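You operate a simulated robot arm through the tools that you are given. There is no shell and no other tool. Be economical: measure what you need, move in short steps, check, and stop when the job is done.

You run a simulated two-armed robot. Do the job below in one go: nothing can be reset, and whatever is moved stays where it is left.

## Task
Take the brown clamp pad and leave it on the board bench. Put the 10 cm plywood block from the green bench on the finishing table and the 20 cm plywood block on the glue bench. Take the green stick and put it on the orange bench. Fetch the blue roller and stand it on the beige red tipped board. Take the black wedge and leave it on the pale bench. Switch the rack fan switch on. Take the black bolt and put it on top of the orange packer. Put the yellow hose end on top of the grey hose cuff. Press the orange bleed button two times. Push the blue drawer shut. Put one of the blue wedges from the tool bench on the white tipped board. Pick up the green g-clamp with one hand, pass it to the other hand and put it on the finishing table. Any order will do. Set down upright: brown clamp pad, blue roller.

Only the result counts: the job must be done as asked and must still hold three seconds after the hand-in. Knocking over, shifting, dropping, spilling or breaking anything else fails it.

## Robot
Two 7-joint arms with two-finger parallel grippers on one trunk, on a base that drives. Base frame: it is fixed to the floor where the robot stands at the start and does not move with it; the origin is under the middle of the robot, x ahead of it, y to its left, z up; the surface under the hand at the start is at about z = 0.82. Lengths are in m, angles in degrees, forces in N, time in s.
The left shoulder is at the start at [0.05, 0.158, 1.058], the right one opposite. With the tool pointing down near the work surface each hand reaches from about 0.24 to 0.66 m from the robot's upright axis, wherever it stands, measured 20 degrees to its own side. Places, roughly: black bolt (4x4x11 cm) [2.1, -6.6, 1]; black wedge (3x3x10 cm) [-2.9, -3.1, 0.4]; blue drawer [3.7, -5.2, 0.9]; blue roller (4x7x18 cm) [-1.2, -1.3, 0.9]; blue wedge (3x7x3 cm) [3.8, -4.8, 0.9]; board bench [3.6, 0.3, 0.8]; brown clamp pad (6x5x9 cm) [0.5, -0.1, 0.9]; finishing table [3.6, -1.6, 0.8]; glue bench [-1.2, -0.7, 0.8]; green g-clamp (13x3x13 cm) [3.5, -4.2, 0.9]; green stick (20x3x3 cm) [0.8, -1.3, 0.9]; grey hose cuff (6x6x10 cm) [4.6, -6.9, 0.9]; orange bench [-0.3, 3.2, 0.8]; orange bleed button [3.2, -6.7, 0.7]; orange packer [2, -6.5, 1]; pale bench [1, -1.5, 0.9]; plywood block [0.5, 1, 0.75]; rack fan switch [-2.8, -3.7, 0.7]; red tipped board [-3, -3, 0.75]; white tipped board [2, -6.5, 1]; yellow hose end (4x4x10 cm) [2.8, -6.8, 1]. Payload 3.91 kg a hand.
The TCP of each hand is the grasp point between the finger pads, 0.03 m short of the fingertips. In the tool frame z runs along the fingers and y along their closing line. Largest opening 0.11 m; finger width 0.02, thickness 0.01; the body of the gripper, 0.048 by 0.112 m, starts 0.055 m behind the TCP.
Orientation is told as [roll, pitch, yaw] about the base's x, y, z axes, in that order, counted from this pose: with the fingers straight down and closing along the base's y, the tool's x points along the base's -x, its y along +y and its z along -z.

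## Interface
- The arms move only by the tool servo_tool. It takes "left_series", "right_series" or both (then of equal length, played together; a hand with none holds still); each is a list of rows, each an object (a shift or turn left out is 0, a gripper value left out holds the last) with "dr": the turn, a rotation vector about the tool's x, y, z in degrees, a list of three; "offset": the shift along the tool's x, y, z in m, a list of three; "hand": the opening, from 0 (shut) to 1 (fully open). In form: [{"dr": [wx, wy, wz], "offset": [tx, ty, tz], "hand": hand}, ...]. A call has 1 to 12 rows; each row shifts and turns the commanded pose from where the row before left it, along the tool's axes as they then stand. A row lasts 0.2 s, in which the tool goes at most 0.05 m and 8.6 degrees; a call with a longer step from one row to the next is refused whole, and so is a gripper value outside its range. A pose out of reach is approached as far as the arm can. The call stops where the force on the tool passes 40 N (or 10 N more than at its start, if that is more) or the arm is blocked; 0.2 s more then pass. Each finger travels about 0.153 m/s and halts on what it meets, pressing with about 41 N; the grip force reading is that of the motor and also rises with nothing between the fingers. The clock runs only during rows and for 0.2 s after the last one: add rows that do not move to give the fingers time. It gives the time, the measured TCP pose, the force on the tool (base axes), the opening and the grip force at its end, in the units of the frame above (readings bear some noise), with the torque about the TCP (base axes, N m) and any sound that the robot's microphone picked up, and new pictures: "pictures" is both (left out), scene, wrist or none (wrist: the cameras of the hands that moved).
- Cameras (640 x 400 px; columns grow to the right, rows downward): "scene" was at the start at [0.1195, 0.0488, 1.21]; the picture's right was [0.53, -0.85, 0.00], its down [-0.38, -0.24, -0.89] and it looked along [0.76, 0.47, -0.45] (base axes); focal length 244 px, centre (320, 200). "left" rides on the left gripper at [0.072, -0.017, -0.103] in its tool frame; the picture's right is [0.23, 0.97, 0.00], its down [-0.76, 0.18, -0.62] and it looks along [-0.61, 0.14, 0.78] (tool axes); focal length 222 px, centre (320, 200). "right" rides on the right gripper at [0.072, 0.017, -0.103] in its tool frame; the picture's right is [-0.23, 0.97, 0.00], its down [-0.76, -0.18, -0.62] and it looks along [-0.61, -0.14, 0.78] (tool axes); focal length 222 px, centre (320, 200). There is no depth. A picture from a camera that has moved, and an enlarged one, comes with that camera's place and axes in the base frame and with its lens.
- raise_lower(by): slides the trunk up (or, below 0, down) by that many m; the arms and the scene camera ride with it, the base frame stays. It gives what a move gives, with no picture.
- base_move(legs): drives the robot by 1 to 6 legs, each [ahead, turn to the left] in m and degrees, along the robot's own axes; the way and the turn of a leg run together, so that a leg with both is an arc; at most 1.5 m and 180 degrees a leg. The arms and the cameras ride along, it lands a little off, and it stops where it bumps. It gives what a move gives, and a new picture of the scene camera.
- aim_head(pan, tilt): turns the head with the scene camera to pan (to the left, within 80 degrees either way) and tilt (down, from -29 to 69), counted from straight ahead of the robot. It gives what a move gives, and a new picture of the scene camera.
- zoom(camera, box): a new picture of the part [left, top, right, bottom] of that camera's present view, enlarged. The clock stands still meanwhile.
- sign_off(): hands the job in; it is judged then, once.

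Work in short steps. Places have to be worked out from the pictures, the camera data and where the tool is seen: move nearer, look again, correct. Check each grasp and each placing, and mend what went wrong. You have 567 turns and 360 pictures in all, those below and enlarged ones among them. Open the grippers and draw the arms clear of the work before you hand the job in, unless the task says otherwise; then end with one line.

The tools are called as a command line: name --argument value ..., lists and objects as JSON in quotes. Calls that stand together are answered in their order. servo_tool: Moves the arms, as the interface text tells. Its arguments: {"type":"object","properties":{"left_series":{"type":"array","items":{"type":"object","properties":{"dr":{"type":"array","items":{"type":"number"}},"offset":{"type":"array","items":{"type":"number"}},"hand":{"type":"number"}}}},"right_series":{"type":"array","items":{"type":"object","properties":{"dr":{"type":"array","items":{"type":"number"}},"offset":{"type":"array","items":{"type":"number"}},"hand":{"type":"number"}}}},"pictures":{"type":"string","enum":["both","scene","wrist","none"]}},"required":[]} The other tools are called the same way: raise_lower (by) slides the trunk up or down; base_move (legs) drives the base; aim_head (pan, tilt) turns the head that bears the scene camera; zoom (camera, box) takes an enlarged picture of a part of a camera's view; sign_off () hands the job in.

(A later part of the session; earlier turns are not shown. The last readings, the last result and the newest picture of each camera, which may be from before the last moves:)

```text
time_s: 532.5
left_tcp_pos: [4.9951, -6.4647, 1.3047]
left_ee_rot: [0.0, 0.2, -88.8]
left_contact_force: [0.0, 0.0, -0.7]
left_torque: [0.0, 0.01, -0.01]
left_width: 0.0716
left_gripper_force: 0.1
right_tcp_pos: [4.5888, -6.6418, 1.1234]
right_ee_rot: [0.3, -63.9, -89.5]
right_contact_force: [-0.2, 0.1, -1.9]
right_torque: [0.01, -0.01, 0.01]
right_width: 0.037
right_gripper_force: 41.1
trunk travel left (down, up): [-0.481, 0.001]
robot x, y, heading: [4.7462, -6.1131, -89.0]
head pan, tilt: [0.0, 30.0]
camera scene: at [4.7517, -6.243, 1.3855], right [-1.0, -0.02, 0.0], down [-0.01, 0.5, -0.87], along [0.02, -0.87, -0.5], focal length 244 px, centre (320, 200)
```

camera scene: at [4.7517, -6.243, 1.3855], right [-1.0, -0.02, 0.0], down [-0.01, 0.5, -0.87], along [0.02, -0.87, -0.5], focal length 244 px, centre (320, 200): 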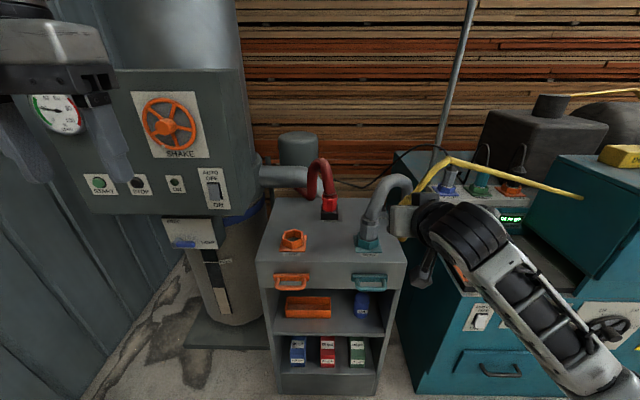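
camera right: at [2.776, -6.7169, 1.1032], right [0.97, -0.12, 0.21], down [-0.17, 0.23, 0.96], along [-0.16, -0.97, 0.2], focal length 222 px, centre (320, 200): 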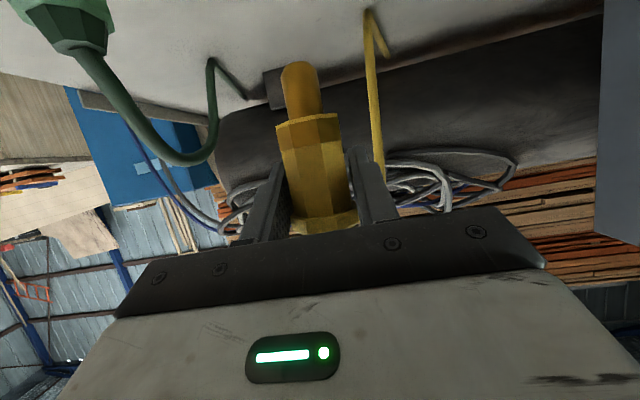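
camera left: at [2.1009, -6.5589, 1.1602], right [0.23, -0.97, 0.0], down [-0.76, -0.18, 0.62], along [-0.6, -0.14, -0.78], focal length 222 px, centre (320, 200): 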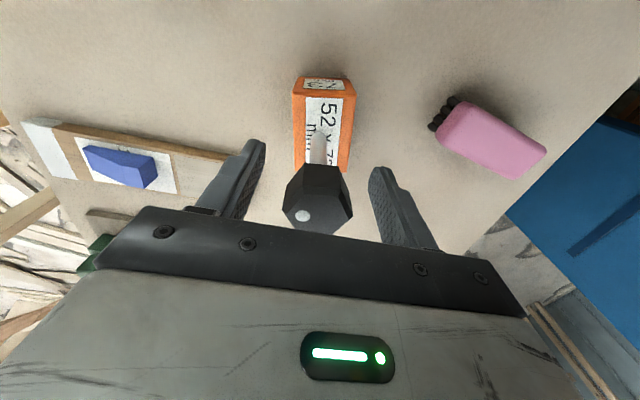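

Zoom on the cabinet top.

zoom --camera "scene" --box '[240, 130, 440, 290]'

```text
2.50 times, centred on (340, 210) of scene
camera zoom: at [4.7517, -6.243, 1.3855], right [-1.0, -0.02, 0.0], down [-0.01, 0.5, -0.87], along [0.02, -0.87, -0.5], focal length 611 px, centre (270, 175)
```

zoom: 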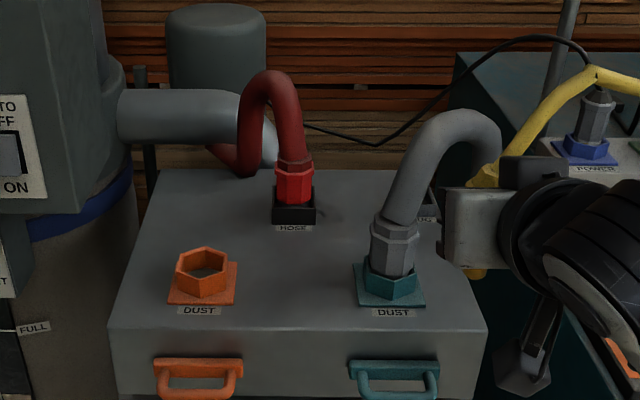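

Look at the nose of the yellow hose end from the wrist camera.

zoom --camera "right" --box '[220, 30, 420, 240]'

```text
1.90 times, centred on (320, 135) of right
camera zoom: at [4.6031, -6.5177, 1.1029], right [0.97, -0.09, 0.21], down [-0.18, 0.22, 0.96], along [-0.13, -0.97, 0.2], focal length 423 px, centre (320, 324)
```

zoom: 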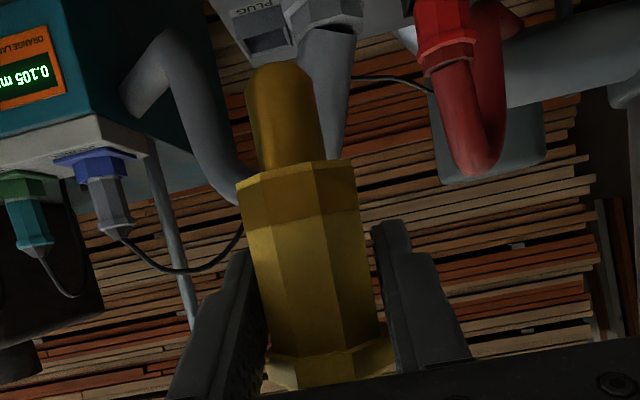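

The nose is a rounded ~3.5 cm stub; its tip is ≈6.8 cm below the TCP. Grey cuff top ≈[4.61, -6.878, ~0.945]. I drive 0.16 m forward, then approach with the arm.

base_move --legs '[[0.16, 0]]'

zoom --camera "right" --box '[100, 0, 540, 240]'

```text
time_s: 533.9
left_tcp_pos: [4.9995, -6.6187, 1.3046]
left_ee_rot: [0.0, 0.3, -88.8]
left_contact_force: [-0.3, -0.5, 0.1]
left_torque: [0.03, -0.01, 0.0]
left_width: 0.0714
left_gripper_force: 0.1
right_tcp_pos: [4.5901, -6.7975, 1.1228]
right_ee_rot: [0.3, -64.0, -89.7]
right_contact_force: [0.2, 0.4, -2.2]
right_torque: [-0.01, -0.03, 0.0]
right_width: 0.0371
right_gripper_force: 41.1
trunk travel left (down, up): [-0.481, 0.001]
robot x, y, heading: [4.75, -6.2647, -88.8]
head pan, tilt: [0.0, 30.0]
camera scene: at [4.7547, -6.3973, 1.3854], right [-1.0, -0.02, 0.0], down [-0.01, 0.5, -0.87], along [0.02, -0.87, -0.5], focal length 244 px, centre (320, 200)
```

scene: 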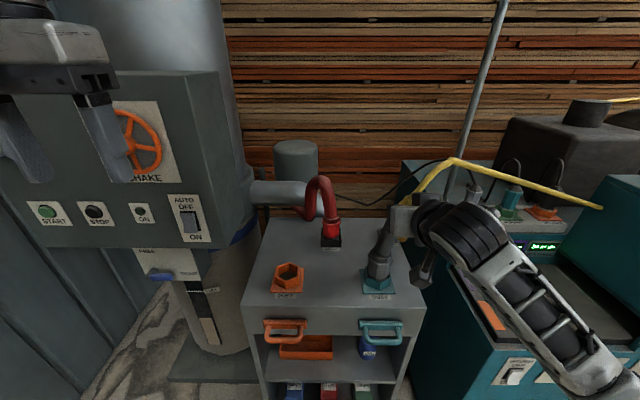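

```text
1.45 times, centred on (320, 120) of right
camera zoom: at [4.6058, -6.6716, 1.1026], right [0.97, -0.09, 0.21], down [-0.18, 0.22, 0.96], along [-0.13, -0.97, 0.2], focal length 323 px, centre (320, 316)
```

zoom: 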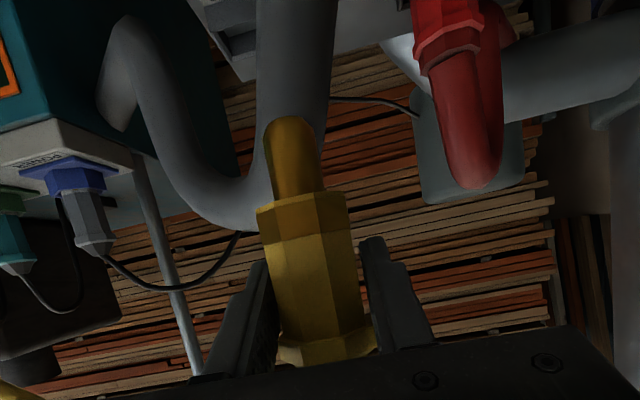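

zoom --camera "scene" --box '[320, 190, 440, 310]'

```text
3.33 times, centred on (380, 250) of scene
camera zoom: at [4.7547, -6.3973, 1.3854], right [-1.0, -0.02, 0.0], down [-0.01, 0.5, -0.87], along [0.02, -0.87, -0.5], focal length 814 px, centre (120, 33)
```

zoom: 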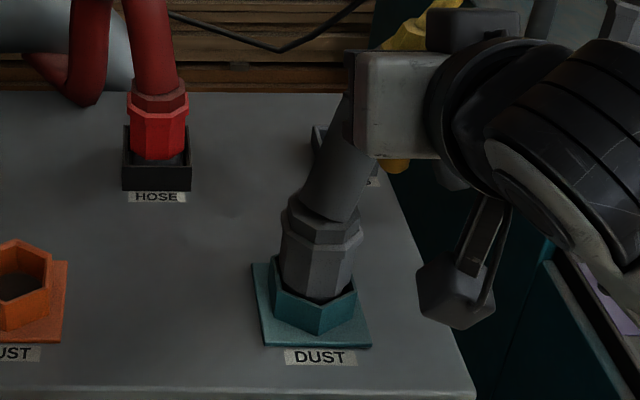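

Cuff top triangulates to [4.608, -6.878, 0.955]. Move the hose end over it at the present height, force-guarded.

servo_tool --right_series '[{"offset": [-0.012, 0.006, 0.0245]}, {"offset": [-0.012, 0.006, 0.0245]}, {"offset": [-0.012, 0.005, 0.0245]}, {}]' --pictures "both"

```text
time_s: 534.9
left_tcp_pos: [4.9976, -6.6191, 1.3056]
left_ee_rot: [0.0, 0.2, -88.9]
left_contact_force: [-0.2, 0.2, 0.7]
left_torque: [-0.03, 0.0, -0.01]
left_width: 0.0713
left_gripper_force: 0.0
right_tcp_pos: [4.6068, -6.8772, 1.1224]
right_ee_rot: [0.3, -64.0, -89.6]
right_contact_force: [0.4, -0.6, -1.8]
right_torque: [-0.03, -0.01, -0.01]
right_width: 0.0371
right_gripper_force: 41.3
trunk travel left (down, up): [-0.481, 0.001]
robot x, y, heading: [4.7535, -6.2666, -89.1]
head pan, tilt: [0.0, 30.0]
camera scene: at [4.7545, -6.3961, 1.3856], right [-1.0, -0.02, 0.0], down [-0.01, 0.5, -0.87], along [0.02, -0.87, -0.5], focal length 244 px, centre (320, 200)
camera right: at [4.6219, -6.7519, 1.1028], right [0.97, -0.09, 0.21], down [-0.18, 0.22, 0.96], along [-0.13, -0.97, 0.2], focal length 222 px, centre (320, 200)
```

scene: 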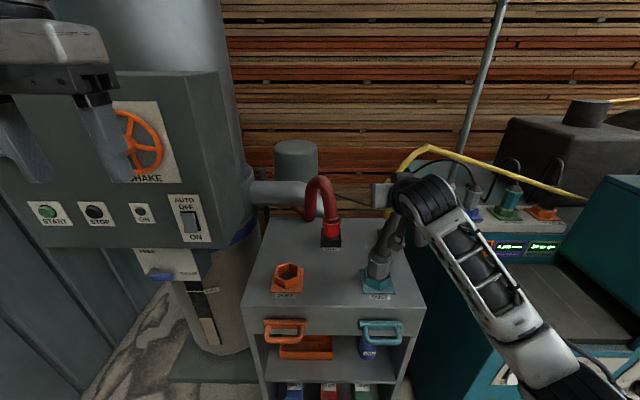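
right: 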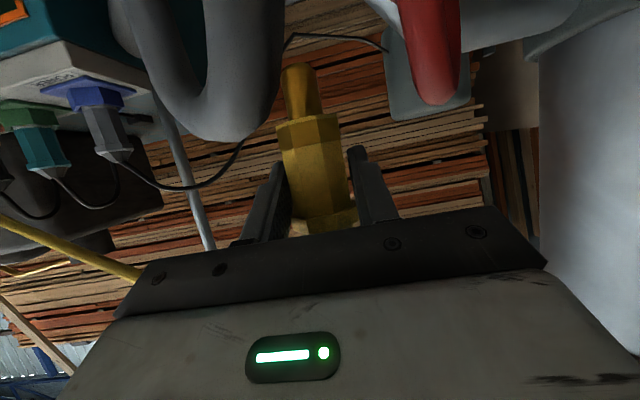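

No contact with the tube. Lower 8 cm force-guarded.

servo_tool --right_series '[{"offset": [0.018, 0, 0.0088]}, {"offset": [0.018, 0, 0.0088]}, {"offset": [0.018, 0, 0.0088]}, {"offset": [0.009, 0, 0.0044]}, {"offset": [0.009, 0, 0.0044]}]' --pictures "both"

```text
time_s: 536.1
left_tcp_pos: [4.9987, -6.619, 1.3049]
left_ee_rot: [0.0, 0.3, -89.0]
left_contact_force: [0.7, -0.1, -0.3]
left_torque: [0.0, 0.04, -0.02]
left_width: 0.0716
left_gripper_force: 0.1
right_tcp_pos: [4.6092, -6.8791, 1.0431]
right_ee_rot: [0.3, -64.0, -89.5]
right_contact_force: [0.4, -0.2, -1.2]
right_torque: [0.01, -0.01, -0.01]
right_width: 0.0372
right_gripper_force: 40.9
trunk travel left (down, up): [-0.481, 0.001]
robot x, y, heading: [4.7496, -6.2646, -88.9]
head pan, tilt: [0.0, 30.0]
camera scene: at [4.7548, -6.3964, 1.3855], right [-1.0, -0.02, 0.0], down [-0.01, 0.5, -0.87], along [0.02, -0.87, -0.5], focal length 244 px, centre (320, 200)
camera right: at [4.6242, -6.7532, 1.0221], right [0.97, -0.09, 0.21], down [-0.18, 0.22, 0.96], along [-0.13, -0.97, 0.2], focal length 222 px, centre (320, 200)
```

scene: 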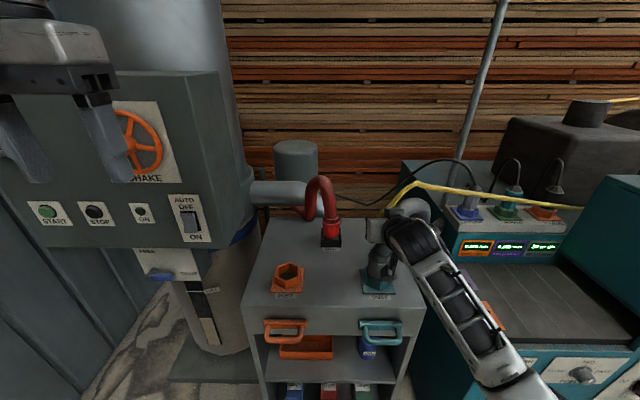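
right: 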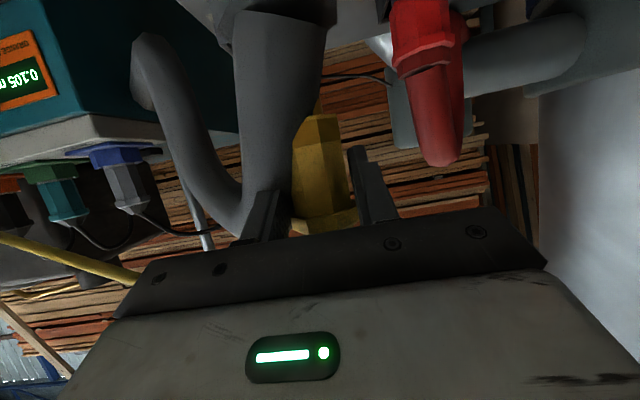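

Nose is right over the cuff (tube is only in the way visually). Lower in small steps.

servo_tool --right_series '[{"offset": [0.0072, 0, 0.0035]}, {"offset": [0.0045, 0, 0.0022]}, {"offset": [0.0036, 0, 0.0018]}, {"offset": [0.0036, 0, 0.0018]}]' --pictures "none"

```text
time_s: 537.1
left_tcp_pos: [4.9986, -6.6153, 1.3077]
left_ee_rot: [0.0, 0.1, -88.9]
left_contact_force: [-0.2, 0.3, -0.1]
left_torque: [0.0, 0.0, -0.01]
left_width: 0.0715
left_gripper_force: 0.1
right_tcp_pos: [4.6094, -6.8767, 1.0295]
right_ee_rot: [0.6, -65.2, -89.8]
right_contact_force: [-1.2, 0.0, 26.8]
right_torque: [0.03, 0.09, 0.0]
right_width: 0.037
right_gripper_force: 41.5
trunk travel left (down, up): [-0.481, 0.001]
robot x, y, heading: [4.7494, -6.2639, -89.1]
head pan, tilt: [0.0, 30.0]
```

Clean vertical contact at nose z≈0.961. Relax a bit, then open slightly to test whether it stands.

servo_tool --right_series '[{"offset": [-0.003, 0, -0.0015]}, {}]' --pictures "none"

servo_tool --right_series '[{"hand": 0.38}, {"hand": 0.4}, {"hand": 0.42}, {}, {}]' --pictures "wrist"

```text
time_s: 537.7
left_tcp_pos: [4.9988, -6.6162, 1.3073]
left_ee_rot: [-0.1, 0.1, -88.9]
left_contact_force: [-0.3, 0.3, 0.7]
left_torque: [0.0, 0.05, 0.01]
left_width: 0.0714
left_gripper_force: 0.1
right_tcp_pos: [4.6088, -6.8764, 1.03]
right_ee_rot: [0.4, -64.6, -89.6]
right_contact_force: [0.0, -3.5, 20.2]
right_torque: [-0.15, 0.03, 0.0]
right_width: 0.0371
right_gripper_force: 40.6
trunk travel left (down, up): [-0.481, 0.001]
robot x, y, heading: [4.7494, -6.268, -88.9]
head pan, tilt: [0.0, 30.0]
```

```text
time_s: 538.9
left_tcp_pos: [4.9985, -6.6177, 1.3045]
left_ee_rot: [0.0, 0.2, -89.0]
left_contact_force: [-0.3, -0.2, 0.2]
left_torque: [0.02, 0.0, 0.02]
left_width: 0.0717
left_gripper_force: 0.0
right_tcp_pos: [4.6086, -6.8762, 1.0259]
right_ee_rot: [0.2, -64.0, -89.7]
right_contact_force: [0.0, -0.8, 0.8]
right_torque: [-0.01, -0.03, 0.0]
right_width: 0.0463
right_gripper_force: 0.2
trunk travel left (down, up): [-0.481, 0.001]
robot x, y, heading: [4.7507, -6.2685, -88.7]
head pan, tilt: [0.0, 30.0]
camera right: at [4.6238, -6.752, 1.0051], right [0.97, -0.09, 0.21], down [-0.18, 0.22, 0.96], along [-0.13, -0.97, 0.2], focal length 222 px, centre (320, 200)
```

right: 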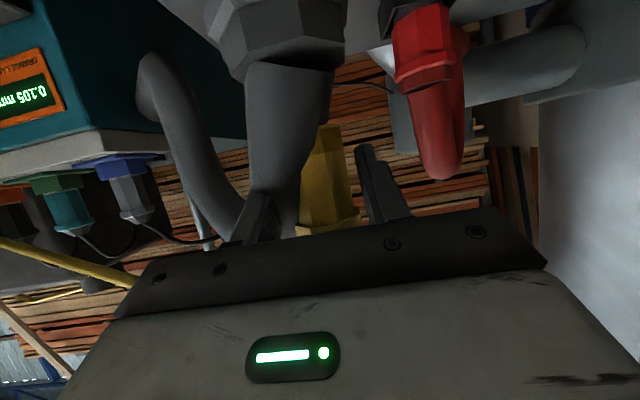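

It still stands between the fingers. Open wider and wait.

servo_tool --right_series '[{"hand": 0.55}, {"hand": 0.7}, {"hand": 0.8}, {}, {}, {}, {}]' --pictures "wrist"

```text
time_s: 540.5
left_tcp_pos: [4.9985, -6.6176, 1.3062]
left_ee_rot: [0.0, 0.2, -88.9]
left_contact_force: [-0.2, 0.5, -0.2]
left_torque: [-0.01, 0.0, -0.03]
left_width: 0.0716
left_gripper_force: 0.0
right_tcp_pos: [4.609, -6.8771, 1.0255]
right_ee_rot: [0.3, -64.0, -89.7]
right_contact_force: [0.0, -0.3, -0.5]
right_torque: [-0.03, 0.04, -0.02]
right_width: 0.0882
right_gripper_force: 0.1
trunk travel left (down, up): [-0.481, 0.001]
robot x, y, heading: [4.7493, -6.2623, -88.8]
head pan, tilt: [0.0, 30.0]
camera right: at [4.6239, -6.752, 1.0051], right [0.97, -0.09, 0.21], down [-0.18, 0.22, 0.96], along [-0.13, -0.97, 0.2], focal length 222 px, centre (320, 200)
```

right: 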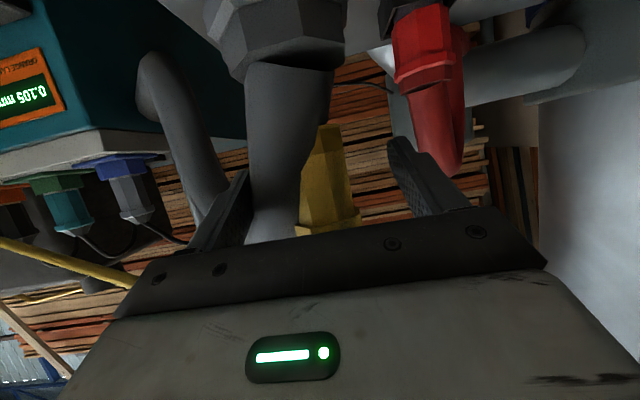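

It stands free. Withdraw straight back horizontally.

servo_tool --right_series '[{"offset": [0.0088, 0, -0.018]}, {"offset": [0.011, 0, -0.0225]}, {"offset": [0.011, 0, -0.0225]}, {"offset": [0.011, 0, -0.0225]}, {}]' --pictures "none"

base_move --legs '[[-0.2, 0]]'

zoom --camera "scene" --box '[240, 120, 440, 290]'

```text
time_s: 541.7
left_tcp_pos: [4.9981, -6.618, 1.3059]
left_ee_rot: [0.0, 0.3, -88.9]
left_contact_force: [0.4, 0.8, 0.3]
left_torque: [-0.02, 0.02, 0.0]
left_width: 0.0714
left_gripper_force: 0.1
right_tcp_pos: [4.6091, -6.782, 1.0271]
right_ee_rot: [0.3, -64.0, -89.5]
right_contact_force: [-0.4, 0.7, -0.3]
right_torque: [0.02, -0.03, -0.02]
right_width: 0.0879
right_gripper_force: 0.2
trunk travel left (down, up): [-0.481, 0.001]
robot x, y, heading: [4.7458, -6.2659, -88.8]
head pan, tilt: [0.0, 30.0]
```

```text
time_s: 543.2
left_tcp_pos: [4.9949, -6.4219, 1.305]
left_ee_rot: [0.0, 0.3, -88.9]
left_contact_force: [-0.5, 0.3, 0.5]
left_torque: [-0.03, 0.0, 0.03]
left_width: 0.0714
left_gripper_force: 0.0
right_tcp_pos: [4.6022, -6.5855, 1.0272]
right_ee_rot: [0.4, -64.0, -89.5]
right_contact_force: [0.3, -0.3, 0.6]
right_torque: [0.06, 0.0, -0.04]
right_width: 0.088
right_gripper_force: 0.0
trunk travel left (down, up): [-0.481, 0.001]
robot x, y, heading: [4.7482, -6.0677, -89.0]
head pan, tilt: [0.0, 30.0]
camera scene: at [4.7509, -6.1995, 1.3857], right [-1.0, -0.02, 0.0], down [-0.01, 0.5, -0.87], along [0.02, -0.87, -0.5], focal length 244 px, centre (320, 200)
```

scene: 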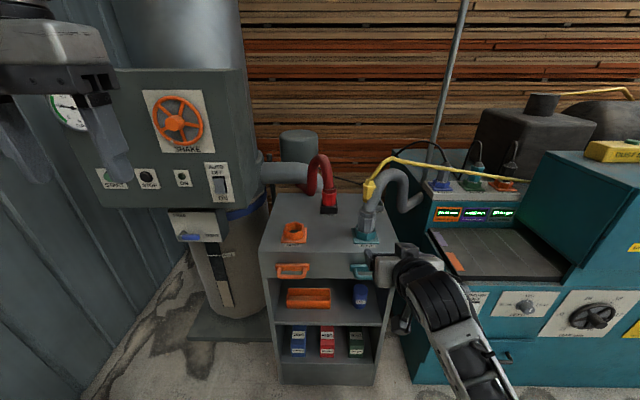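

```text
2.35 times, centred on (340, 205) of scene
camera zoom: at [4.7509, -6.1995, 1.3857], right [-1.0, -0.02, 0.0], down [-0.01, 0.5, -0.87], along [0.02, -0.87, -0.5], focal length 575 px, centre (273, 188)
```

zoom: 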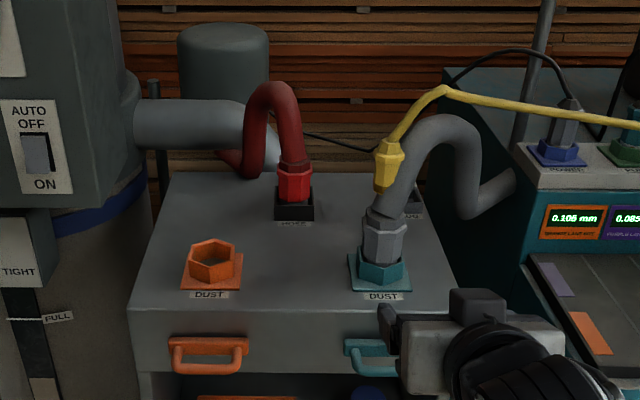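

The yellow hose end stands on the grey cuff. Now to the west part: I straighten the right hand and drive back north along the aisle.

servo_tool --right_series '[{"dr": [0, 8, 0]}, {"dr": [0, 8, 0]}, {"dr": [0, 8, 0]}, {"dr": [0, 8, 0]}, {"dr": [0, 8, 0]}, {"dr": [0, 8, 0]}, {"dr": [0, 8, 0]}, {"dr": [0, 8, 0]}, {"hand": 1}, {}]' --left_series '[{"hand": 1}, {}, {}, {}, {}, {}, {}, {}, {}, {}]' --pictures "none"

base_move --legs '[[0, 92], [0, 92], [1.5, 0], [1.45, 0], [0, 85]]'

aim_head --pan 0 --tilt 15

```text
time_s: 545.4
left_tcp_pos: [4.9946, -6.4228, 1.3047]
left_ee_rot: [-0.1, 0.2, -88.9]
left_contact_force: [-0.3, -0.8, -0.7]
left_torque: [-0.01, -0.02, -0.02]
left_width: 0.1098
left_gripper_force: 0.0
right_tcp_pos: [4.604, -6.5855, 1.0282]
right_ee_rot: [0.0, 0.1, -89.3]
right_contact_force: [0.2, 0.4, 0.4]
right_torque: [0.0, 0.02, 0.01]
right_width: 0.1101
right_gripper_force: 0.1
trunk travel left (down, up): [-0.481, 0.001]
robot x, y, heading: [4.7465, -6.072, -88.8]
head pan, tilt: [0.0, 30.0]
```

```text
time_s: 571.0
left_tcp_pos: [3.9228, -3.471, 1.3056]
left_ee_rot: [-0.1, 0.2, -175.8]
left_contact_force: [-0.2, -0.8, 0.0]
left_torque: [-0.01, 0.02, 0.01]
left_width: 0.11
left_gripper_force: 0.1
right_tcp_pos: [3.7369, -3.089, 1.0271]
right_ee_rot: [0.1, 0.1, -176.2]
right_contact_force: [0.4, 0.3, 0.6]
right_torque: [-0.03, 0.04, -0.01]
right_width: 0.1102
right_gripper_force: 0.1
trunk travel left (down, up): [-0.481, 0.001]
robot x, y, heading: [4.2601, -3.2023, -175.8]
head pan, tilt: [0.0, 30.0]
camera scene: at [4.1326, -3.2134, 1.3856], right [-0.07, 1.0, 0.0], down [0.5, 0.04, -0.87], along [-0.86, -0.06, -0.5], focal length 244 px, centre (320, 200)
```

scene: 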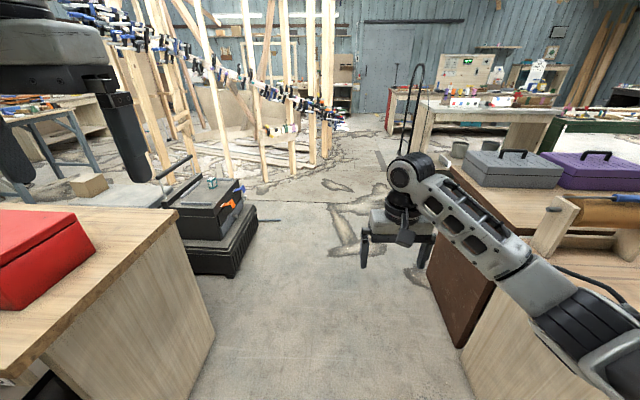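

```text
time_s: 571.8
left_tcp_pos: [3.9219, -3.4711, 1.3053]
left_ee_rot: [0.0, 0.3, -175.8]
left_contact_force: [-0.3, 0.1, 0.4]
left_torque: [-0.01, 0.01, -0.01]
left_width: 0.11
left_gripper_force: 0.0
right_tcp_pos: [3.7376, -3.0883, 1.0262]
right_ee_rot: [0.1, 0.0, -176.2]
right_contact_force: [-0.3, -0.4, 0.5]
right_torque: [-0.02, 0.03, 0.04]
right_width: 0.1101
right_gripper_force: 0.0
trunk travel left (down, up): [-0.481, 0.001]
robot x, y, heading: [4.2649, -3.2072, -175.6]
head pan, tilt: [0.0, 15.0]
camera scene: at [4.1295, -3.2134, 1.4097], right [-0.07, 1.0, 0.0], down [0.26, 0.02, -0.97], along [-0.96, -0.07, -0.26], focal length 244 px, centre (320, 200)
```

scene: 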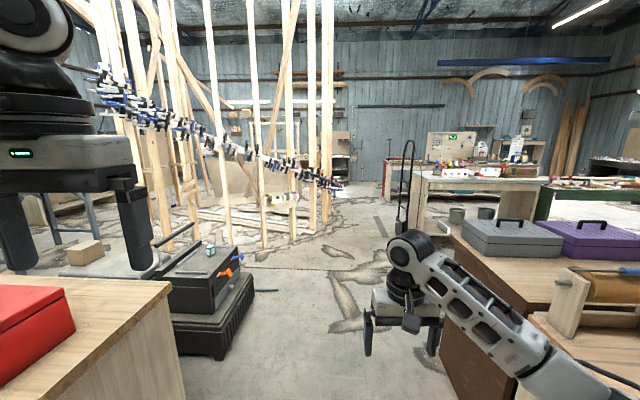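

The corridor west at y≈-3.2 is open. I drive through it.

base_move --legs '[[0, -6.4], [1.5, 0], [1.4, 0], [0, -13], [1.3, 0]]'

aim_head --pan 20 --tilt 15

aim_head --pan -45 --tilt 15

```text
time_s: 593.4
left_tcp_pos: [-0.3141, -2.8268, 1.3056]
left_ee_rot: [0.0, 0.3, 160.8]
left_contact_force: [0.4, -1.0, 0.1]
left_torque: [-0.03, -0.02, 0.01]
left_width: 0.1099
left_gripper_force: 0.1
right_tcp_pos: [-0.3324, -2.4033, 1.0273]
right_ee_rot: [0.2, 0.0, 160.3]
right_contact_force: [0.3, -0.1, -0.1]
right_torque: [0.03, 0.03, -0.03]
right_width: 0.1099
right_gripper_force: 0.1
trunk travel left (down, up): [-0.481, 0.001]
robot x, y, heading: [0.0987, -2.7172, 160.7]
head pan, tilt: [0.0, 15.0]
camera scene: at [-0.0228, -2.672, 1.4097], right [0.33, 0.94, 0.0], down [0.24, -0.09, -0.97], along [-0.91, 0.32, -0.26], focal length 244 px, centre (320, 200)
```

scene: 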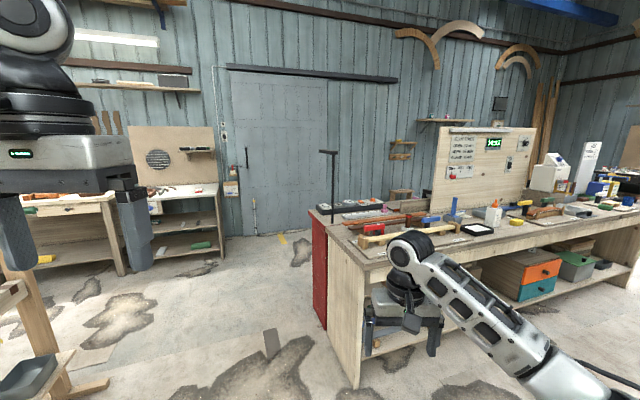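

```text
time_s: 594.2
left_tcp_pos: [-0.3135, -2.8253, 1.3042]
left_ee_rot: [0.0, 0.2, 160.8]
left_contact_force: [0.2, 0.3, -0.2]
left_torque: [-0.05, 0.02, 0.02]
left_width: 0.1097
left_gripper_force: 0.1
right_tcp_pos: [-0.3336, -2.4028, 1.0268]
right_ee_rot: [0.1, 0.0, 160.4]
right_contact_force: [-0.4, -0.3, -0.1]
right_torque: [-0.01, 0.01, 0.01]
right_width: 0.1099
right_gripper_force: 0.1
trunk travel left (down, up): [-0.481, 0.001]
robot x, y, heading: [0.0997, -2.7157, 160.9]
head pan, tilt: [20.0, 15.0]
camera scene: at [-0.0278, -2.704, 1.4098], right [-0.01, 1.0, 0.0], down [0.26, 0.0, -0.97], along [-0.97, -0.01, -0.26], focal length 244 px, centre (320, 200)
```

scene: 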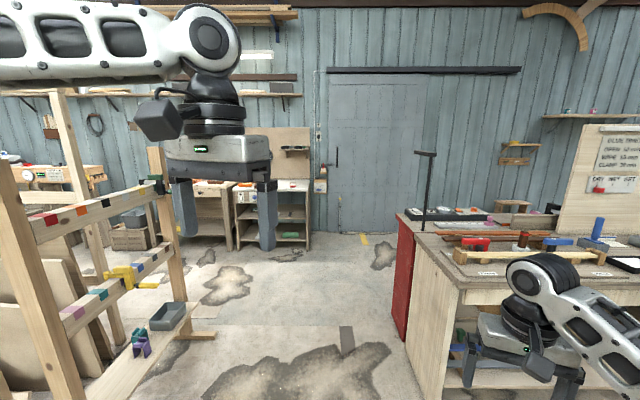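

```text
time_s: 595.6
left_tcp_pos: [-0.3144, -2.8269, 1.3048]
left_ee_rot: [0.0, 0.3, 160.8]
left_contact_force: [0.2, -0.6, 0.1]
left_torque: [-0.02, 0.0, 0.0]
left_width: 0.1099
left_gripper_force: 0.0
right_tcp_pos: [-0.3328, -2.4022, 1.0264]
right_ee_rot: [0.2, 0.0, 160.3]
right_contact_force: [0.4, -0.2, -0.4]
right_torque: [-0.02, 0.0, 0.01]
right_width: 0.1099
right_gripper_force: 0.1
trunk travel left (down, up): [-0.481, 0.001]
robot x, y, heading: [0.1015, -2.7156, 160.9]
head pan, tilt: [-45.0, 15.0]
camera scene: at [0.0249, -2.6187, 1.4098], right [0.9, 0.44, 0.0], down [0.11, -0.23, -0.97], along [-0.42, 0.87, -0.26], focal length 244 px, centre (320, 200)
```

scene: 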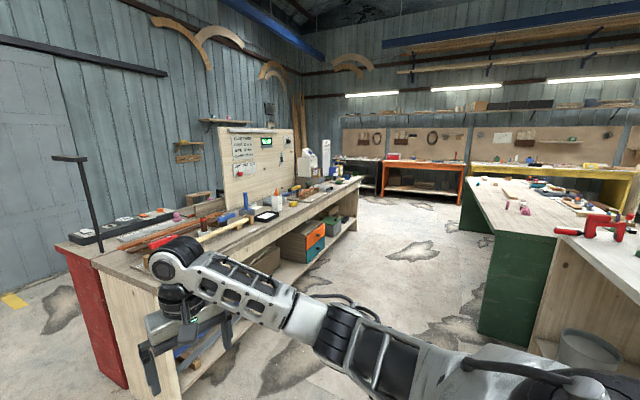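

Zoom on the far rack and on the glue bench.

zoom --camera "scene" --box '[90, 130, 370, 290]'

aim_head --pan 28 --tilt 12

zoom --camera "scene" --box '[280, 140, 420, 280]'

```text
2.29 times, centred on (230, 210) of scene
camera zoom: at [0.0249, -2.6187, 1.4098], right [0.9, 0.44, 0.0], down [0.11, -0.23, -0.97], along [-0.42, 0.87, -0.26], focal length 558 px, centre (526, 177)
```

zoom: 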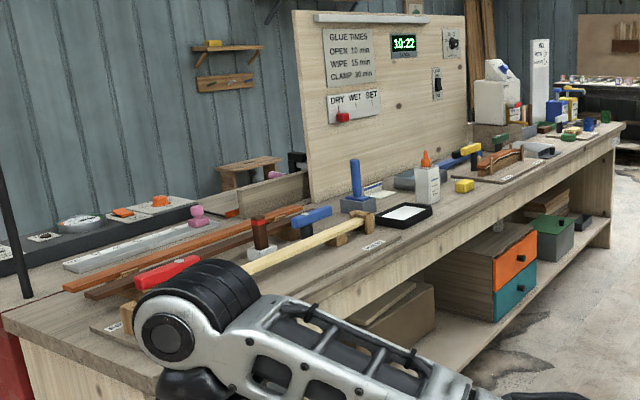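

```text
time_s: 597.1
left_tcp_pos: [-0.3148, -2.8258, 1.3041]
left_ee_rot: [-0.1, 0.2, 160.8]
left_contact_force: [0.1, -0.5, -0.3]
left_torque: [0.04, -0.03, -0.01]
left_width: 0.1101
left_gripper_force: 0.1
right_tcp_pos: [-0.3333, -2.4032, 1.0265]
right_ee_rot: [0.1, 0.0, 160.4]
right_contact_force: [-0.3, 0.2, -0.1]
right_torque: [0.01, 0.0, -0.02]
right_width: 0.1101
right_gripper_force: 0.0
trunk travel left (down, up): [-0.481, 0.001]
robot x, y, heading: [0.0984, -2.7154, 160.8]
head pan, tilt: [28.0, 12.0]
camera scene: at [-0.0265, -2.717, 1.4146], right [-0.15, 0.99, 0.0], down [0.21, 0.03, -0.98], along [-0.97, -0.15, -0.21], focal length 244 px, centre (320, 200)
```

scene: 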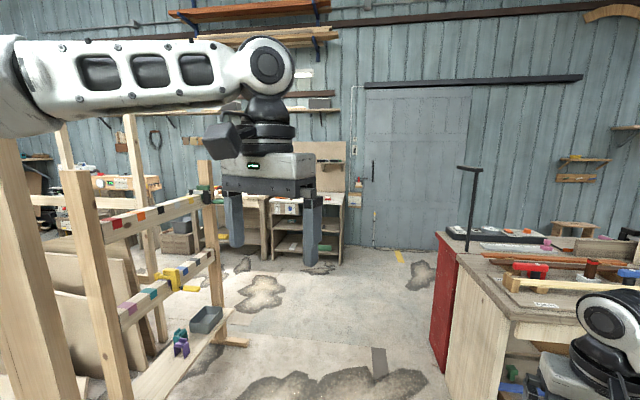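

```text
2.86 times, centred on (350, 210) of scene
camera zoom: at [-0.0265, -2.717, 1.4146], right [-0.15, 0.99, 0.0], down [0.21, 0.03, -0.98], along [-0.97, -0.15, -0.21], focal length 698 px, centre (234, 171)
```

zoom: 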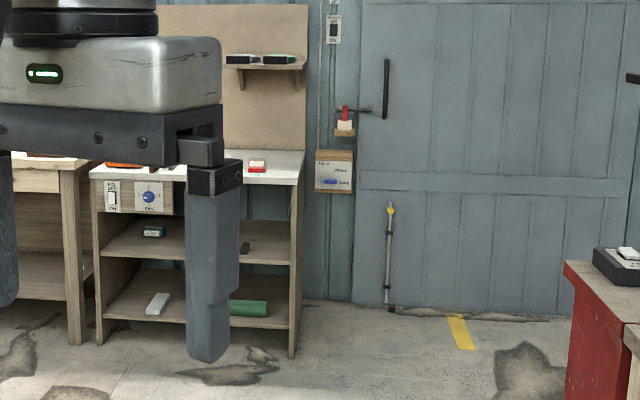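

The blue roller stands on the glue bench at ≈[-1.22, -1.30]; bench front edge ≈ x -0.95. Before driving up there I check my right side for the hand truck.

aim_head --pan -80 --tilt 30

```text
time_s: 598.9
left_tcp_pos: [-0.3151, -2.8258, 1.3044]
left_ee_rot: [0.0, 0.3, 160.8]
left_contact_force: [1.6, 0.2, -0.2]
left_torque: [-0.03, -0.05, -0.02]
left_width: 0.1102
left_gripper_force: 0.1
right_tcp_pos: [-0.3332, -2.404, 1.0281]
right_ee_rot: [0.2, 0.0, 160.5]
right_contact_force: [-0.5, -0.4, 0.6]
right_torque: [-0.03, -0.02, -0.01]
right_width: 0.1101
right_gripper_force: 0.0
trunk travel left (down, up): [-0.481, 0.001]
robot x, y, heading: [0.1043, -2.7187, 160.7]
head pan, tilt: [-80.0, 30.0]
camera scene: at [0.08, -2.6135, 1.3856], right [0.99, -0.16, 0.0], down [-0.08, -0.49, -0.87], along [0.14, 0.85, -0.5], focal length 244 px, centre (320, 200)
```

scene: 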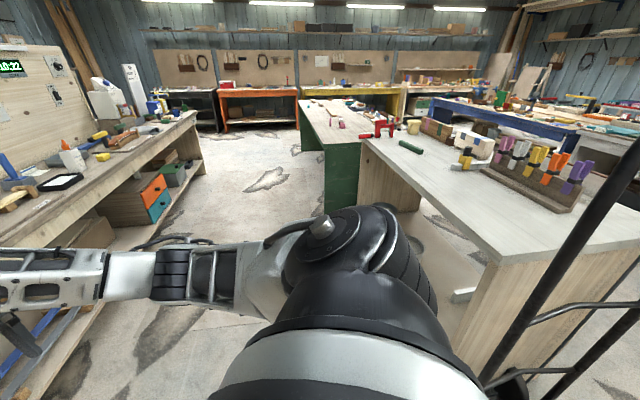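

Clear. Drive to face the glue bench near the roller.

base_move --legs '[[0, -52], [1.25, 0], [0, 71], [0.2, 0]]'

aim_head --pan -15 --tilt 35

```text
time_s: 611.9
left_tcp_pos: [-0.8729, -1.7739, 1.3043]
left_ee_rot: [0.0, 0.3, 180.0]
left_contact_force: [-0.4, -1.2, 0.5]
left_torque: [-0.02, -0.04, 0.02]
left_width: 0.1101
left_gripper_force: 0.0
right_tcp_pos: [-1.0297, -1.3806, 1.0262]
right_ee_rot: [0.1, 0.0, 179.6]
right_contact_force: [0.3, 0.6, 0.3]
right_torque: [-0.02, 0.01, 0.0]
right_width: 0.1101
right_gripper_force: 0.0
trunk travel left (down, up): [-0.481, 0.001]
robot x, y, heading: [-0.5146, -1.5329, 180.1]
head pan, tilt: [-80.0, 30.0]
camera scene: at [-0.5703, -1.4449, 1.3855], right [0.98, 0.17, 0.0], down [0.09, -0.49, -0.87], along [-0.15, 0.85, -0.5], focal length 244 px, centre (320, 200)
```

scene: 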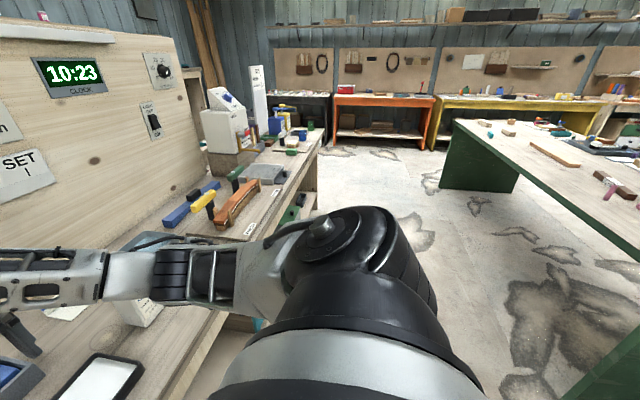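

```text
time_s: 613.2
left_tcp_pos: [-0.8729, -1.775, 1.3042]
left_ee_rot: [0.1, 0.2, 180.0]
left_contact_force: [0.6, 0.5, 0.1]
left_torque: [0.01, 0.0, -0.03]
left_width: 0.11
left_gripper_force: 0.1
right_tcp_pos: [-1.029, -1.3812, 1.0254]
right_ee_rot: [0.1, 0.0, 179.6]
right_contact_force: [-0.2, 0.7, -0.4]
right_torque: [-0.01, 0.02, 0.0]
right_width: 0.11
right_gripper_force: 0.1
trunk travel left (down, up): [-0.481, 0.001]
robot x, y, heading: [-0.5145, -1.5327, 180.2]
head pan, tilt: [-15.0, 35.0]
camera scene: at [-0.6389, -1.511, 1.3778], right [0.26, 0.97, 0.0], down [0.55, -0.15, -0.82], along [-0.79, 0.21, -0.57], focal length 244 px, centre (320, 200)
```

scene: 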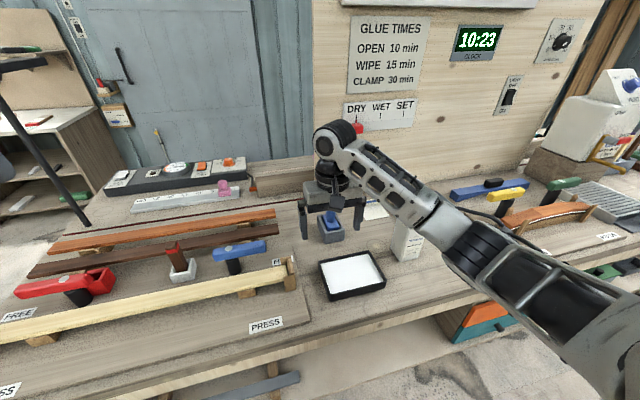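

The right hand is close to the roller; I raise it and look again.

servo_tool --right_series '[{"offset": [0.01, 0, -0.04]}, {"offset": [0, 0, -0.045]}, {"offset": [0, 0, -0.045]}, {"offset": [0, 0.03, -0.03]}, {}]' --pictures "both"

zoom --camera "scene" --box '[240, 160, 440, 300]'

```text
time_s: 614.4
left_tcp_pos: [-0.8723, -1.7741, 1.3044]
left_ee_rot: [0.1, 0.3, 180.0]
left_contact_force: [-0.3, 0.5, -0.1]
left_torque: [-0.01, 0.01, -0.02]
left_width: 0.1101
left_gripper_force: 0.0
right_tcp_pos: [-1.0189, -1.4097, 1.1871]
right_ee_rot: [0.3, 0.2, 179.5]
right_contact_force: [-0.4, 0.8, -0.9]
right_torque: [-0.02, 0.03, -0.02]
right_width: 0.11
right_gripper_force: 0.1
trunk travel left (down, up): [-0.481, 0.001]
robot x, y, heading: [-0.5147, -1.5309, 179.9]
head pan, tilt: [-15.0, 35.0]
camera scene: at [-0.6389, -1.5103, 1.3777], right [0.26, 0.97, 0.0], down [0.55, -0.15, -0.82], along [-0.79, 0.21, -0.57], focal length 244 px, centre (320, 200)
camera right: at [-0.9473, -1.4271, 1.2906], right [-0.24, -0.97, 0.0], down [-0.76, 0.19, 0.62], along [-0.6, 0.14, -0.78], focal length 222 px, centre (320, 200)
```

scene: 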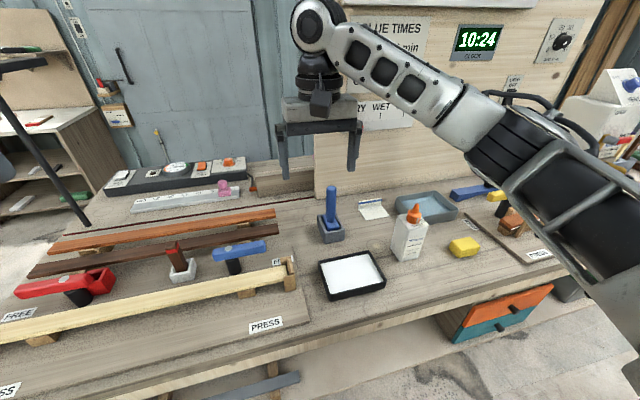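
right: 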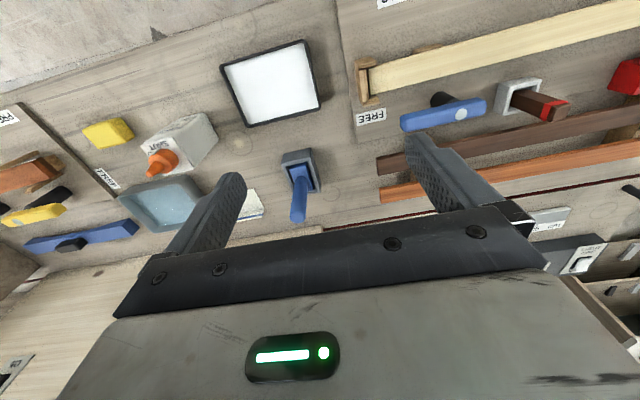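

```text
2.86 times, centred on (340, 230) of scene
camera zoom: at [-0.6389, -1.5103, 1.3777], right [0.26, 0.97, 0.0], down [0.55, -0.15, -0.82], along [-0.79, 0.21, -0.57], focal length 698 px, centre (263, 114)
```

zoom: 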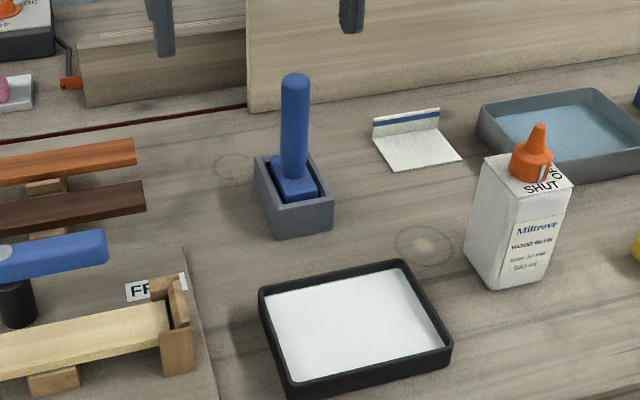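

Handle top triangulated at [-1.196, -1.330, 1.011] (vertical blue handle on a base in a grey tray). I move 10 cm closer and bring the right hand over it.

base_move --legs '[[0.1, 0]]'

servo_tool --right_series '[{"offset": [-0.024, -0.027, 0.01], "hand": 0.65}, {"offset": [-0.024, -0.027, 0.02]}, {"offset": [-0.024, -0.027, 0.02]}, {"offset": [0, 0, 0.02]}, {}]' --pictures "both"

```text
time_s: 615.6
left_tcp_pos: [-0.9738, -1.7761, 1.3045]
left_ee_rot: [0.0, 0.2, -179.9]
left_contact_force: [-0.5, 0.0, 0.1]
left_torque: [0.02, -0.01, 0.03]
left_width: 0.1099
left_gripper_force: 0.0
right_tcp_pos: [-1.1206, -1.4134, 1.1881]
right_ee_rot: [0.1, 0.2, 179.6]
right_contact_force: [-0.4, -0.8, 0.8]
right_torque: [0.0, 0.01, -0.04]
right_width: 0.11
right_gripper_force: 0.1
trunk travel left (down, up): [-0.481, 0.001]
robot x, y, heading: [-0.6147, -1.5324, -179.9]
head pan, tilt: [-15.0, 35.0]
camera scene: at [-0.74, -1.5116, 1.3777], right [0.26, 0.97, 0.0], down [0.56, -0.15, -0.82], along [-0.79, 0.21, -0.57], focal length 244 px, centre (320, 200)
```

scene: 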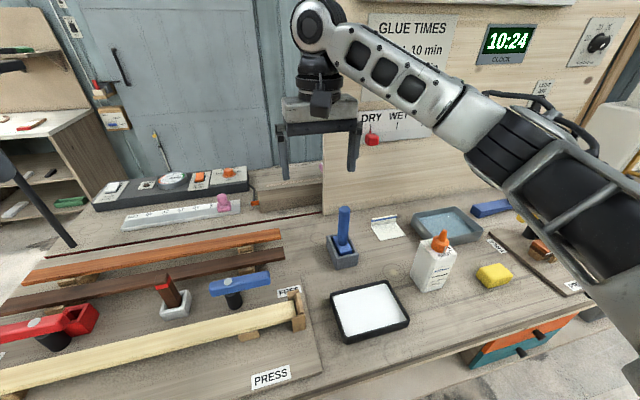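

```text
time_s: 616.8
left_tcp_pos: [-0.9727, -1.7763, 1.3049]
left_ee_rot: [0.0, 0.2, -179.9]
left_contact_force: [0.3, -0.2, 0.2]
left_torque: [0.03, 0.01, 0.0]
left_width: 0.1099
left_gripper_force: 0.1
right_tcp_pos: [-1.1917, -1.3294, 1.1171]
right_ee_rot: [0.1, 0.0, 179.8]
right_contact_force: [-0.6, 0.1, -0.2]
right_torque: [0.0, -0.03, -0.03]
right_width: 0.0715
right_gripper_force: 0.0
trunk travel left (down, up): [-0.481, 0.001]
robot x, y, heading: [-0.6166, -1.5323, -180.2]
head pan, tilt: [-15.0, 35.0]
camera scene: at [-0.7391, -1.5116, 1.3778], right [0.26, 0.97, 0.0], down [0.55, -0.15, -0.82], along [-0.79, 0.21, -0.57], focal length 244 px, centre (320, 200)
camera right: at [-1.1209, -1.3459, 1.2205], right [-0.23, -0.97, 0.0], down [-0.76, 0.18, 0.62], along [-0.61, 0.14, -0.78], focal length 222 px, centre (320, 200)
```

scene: 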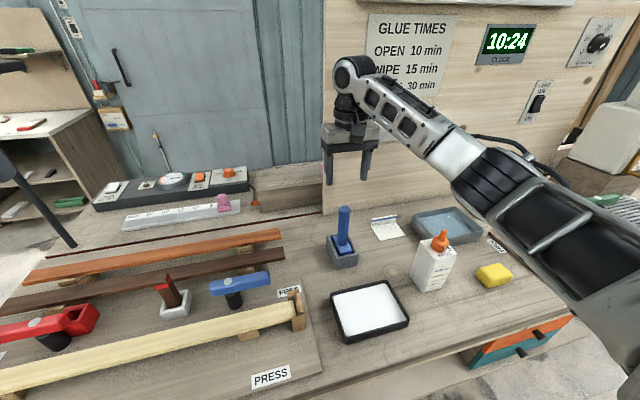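
right: 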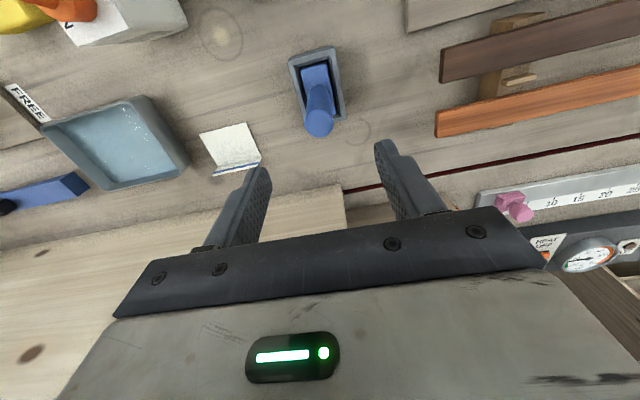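

Aligned. Descend 14.5 cm and close on the handle.

servo_tool --right_series '[{"offset": [-0.003, -0.001, 0.04]}, {"offset": [0, 0, 0.04]}, {"offset": [0, 0, 0.04]}, {"offset": [0, 0, 0.025]}, {}]' --pictures "wrist"

```text
time_s: 618.0
left_tcp_pos: [-0.972, -1.7766, 1.3058]
left_ee_rot: [0.0, 0.1, -179.9]
left_contact_force: [-0.3, 0.1, 0.6]
left_torque: [-0.03, -0.01, 0.0]
left_width: 0.1099
left_gripper_force: 0.0
right_tcp_pos: [-1.1932, -1.3306, 0.9712]
right_ee_rot: [0.1, 0.1, 179.8]
right_contact_force: [-0.3, 0.5, -0.6]
right_torque: [0.0, -0.03, -0.01]
right_width: 0.0716
right_gripper_force: 0.0
trunk travel left (down, up): [-0.481, 0.001]
robot x, y, heading: [-0.6147, -1.5331, -179.9]
head pan, tilt: [-15.0, 35.0]
camera right: at [-1.1206, -1.3479, 1.0737], right [-0.23, -0.97, 0.0], down [-0.76, 0.18, 0.62], along [-0.61, 0.14, -0.78], focal length 222 px, centre (320, 200)
```

right: 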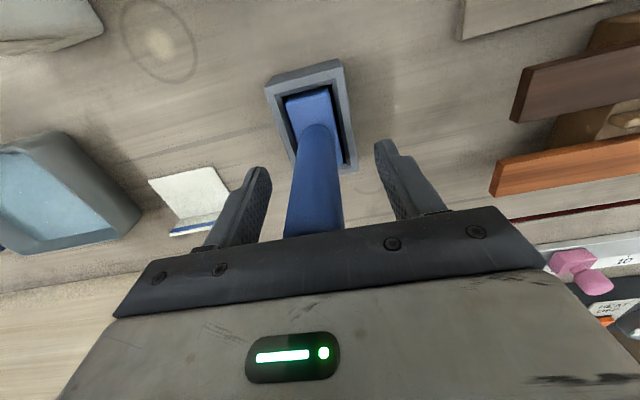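

Close and lift gently.

servo_tool --right_series '[{"hand": 0.3}, {"hand": 0.15}, {"hand": 0}, {"hand": 0}, {"hand": 0}]' --pictures "none"

servo_tool --right_series '[{"offset": [0, 0, -0.008]}, {"offset": [0, 0, -0.012]}, {"offset": [0, 0, -0.02]}, {"offset": [0, 0, -0.025]}, {"offset": [0, 0, -0.03]}, {"offset": [0, 0, -0.03]}, {"offset": [0, 0, -0.03]}, {}]' --pictures "both"

```text
time_s: 619.2
left_tcp_pos: [-0.972, -1.7762, 1.3052]
left_ee_rot: [-0.1, 0.2, -180.0]
left_contact_force: [0.3, 0.2, 0.4]
left_torque: [0.02, -0.01, -0.04]
left_width: 0.1099
left_gripper_force: 0.1
right_tcp_pos: [-1.1931, -1.3317, 0.9714]
right_ee_rot: [0.1, 0.0, 179.6]
right_contact_force: [0.2, 2.1, 0.2]
right_torque: [0.29, 0.01, -0.02]
right_width: 0.028
right_gripper_force: 41.2
trunk travel left (down, up): [-0.481, 0.001]
robot x, y, heading: [-0.6156, -1.5322, -180.0]
head pan, tilt: [-15.0, 35.0]
```

```text
time_s: 621.0
left_tcp_pos: [-0.9728, -1.7759, 1.3053]
left_ee_rot: [0.0, 0.3, -179.9]
left_contact_force: [0.9, -0.5, -0.3]
left_torque: [0.0, -0.01, 0.0]
left_width: 0.1099
left_gripper_force: 0.0
right_tcp_pos: [-1.1945, -1.3305, 1.126]
right_ee_rot: [0.1, 0.0, 179.7]
right_contact_force: [-0.9, 1.2, -2.0]
right_torque: [0.03, 0.01, -0.06]
right_width: 0.028
right_gripper_force: 40.4
trunk travel left (down, up): [-0.481, 0.001]
robot x, y, heading: [-0.6165, -1.5354, -180.0]
head pan, tilt: [-15.0, 35.0]
camera scene: at [-0.7395, -1.5114, 1.3777], right [0.26, 0.97, 0.0], down [0.55, -0.15, -0.82], along [-0.79, 0.21, -0.57], focal length 244 px, centre (320, 200)
camera right: at [-1.123, -1.3468, 1.2283], right [-0.23, -0.97, 0.0], down [-0.76, 0.18, 0.62], along [-0.61, 0.14, -0.78], focal length 222 px, centre (320, 200)
```

scene: 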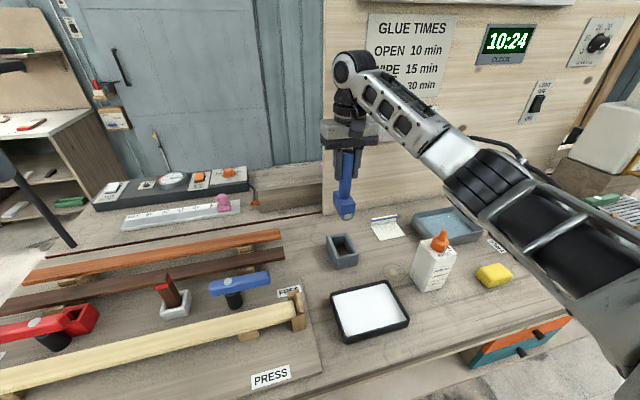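
right: 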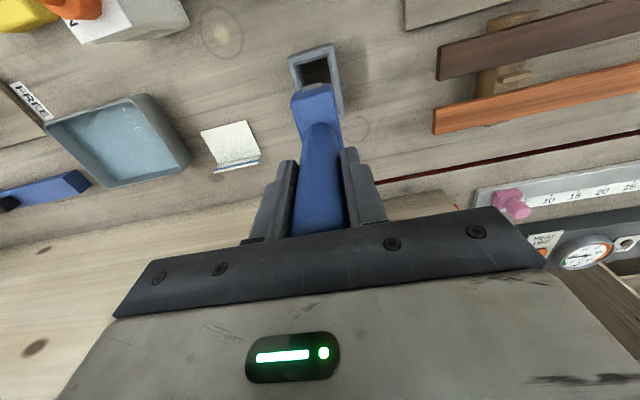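

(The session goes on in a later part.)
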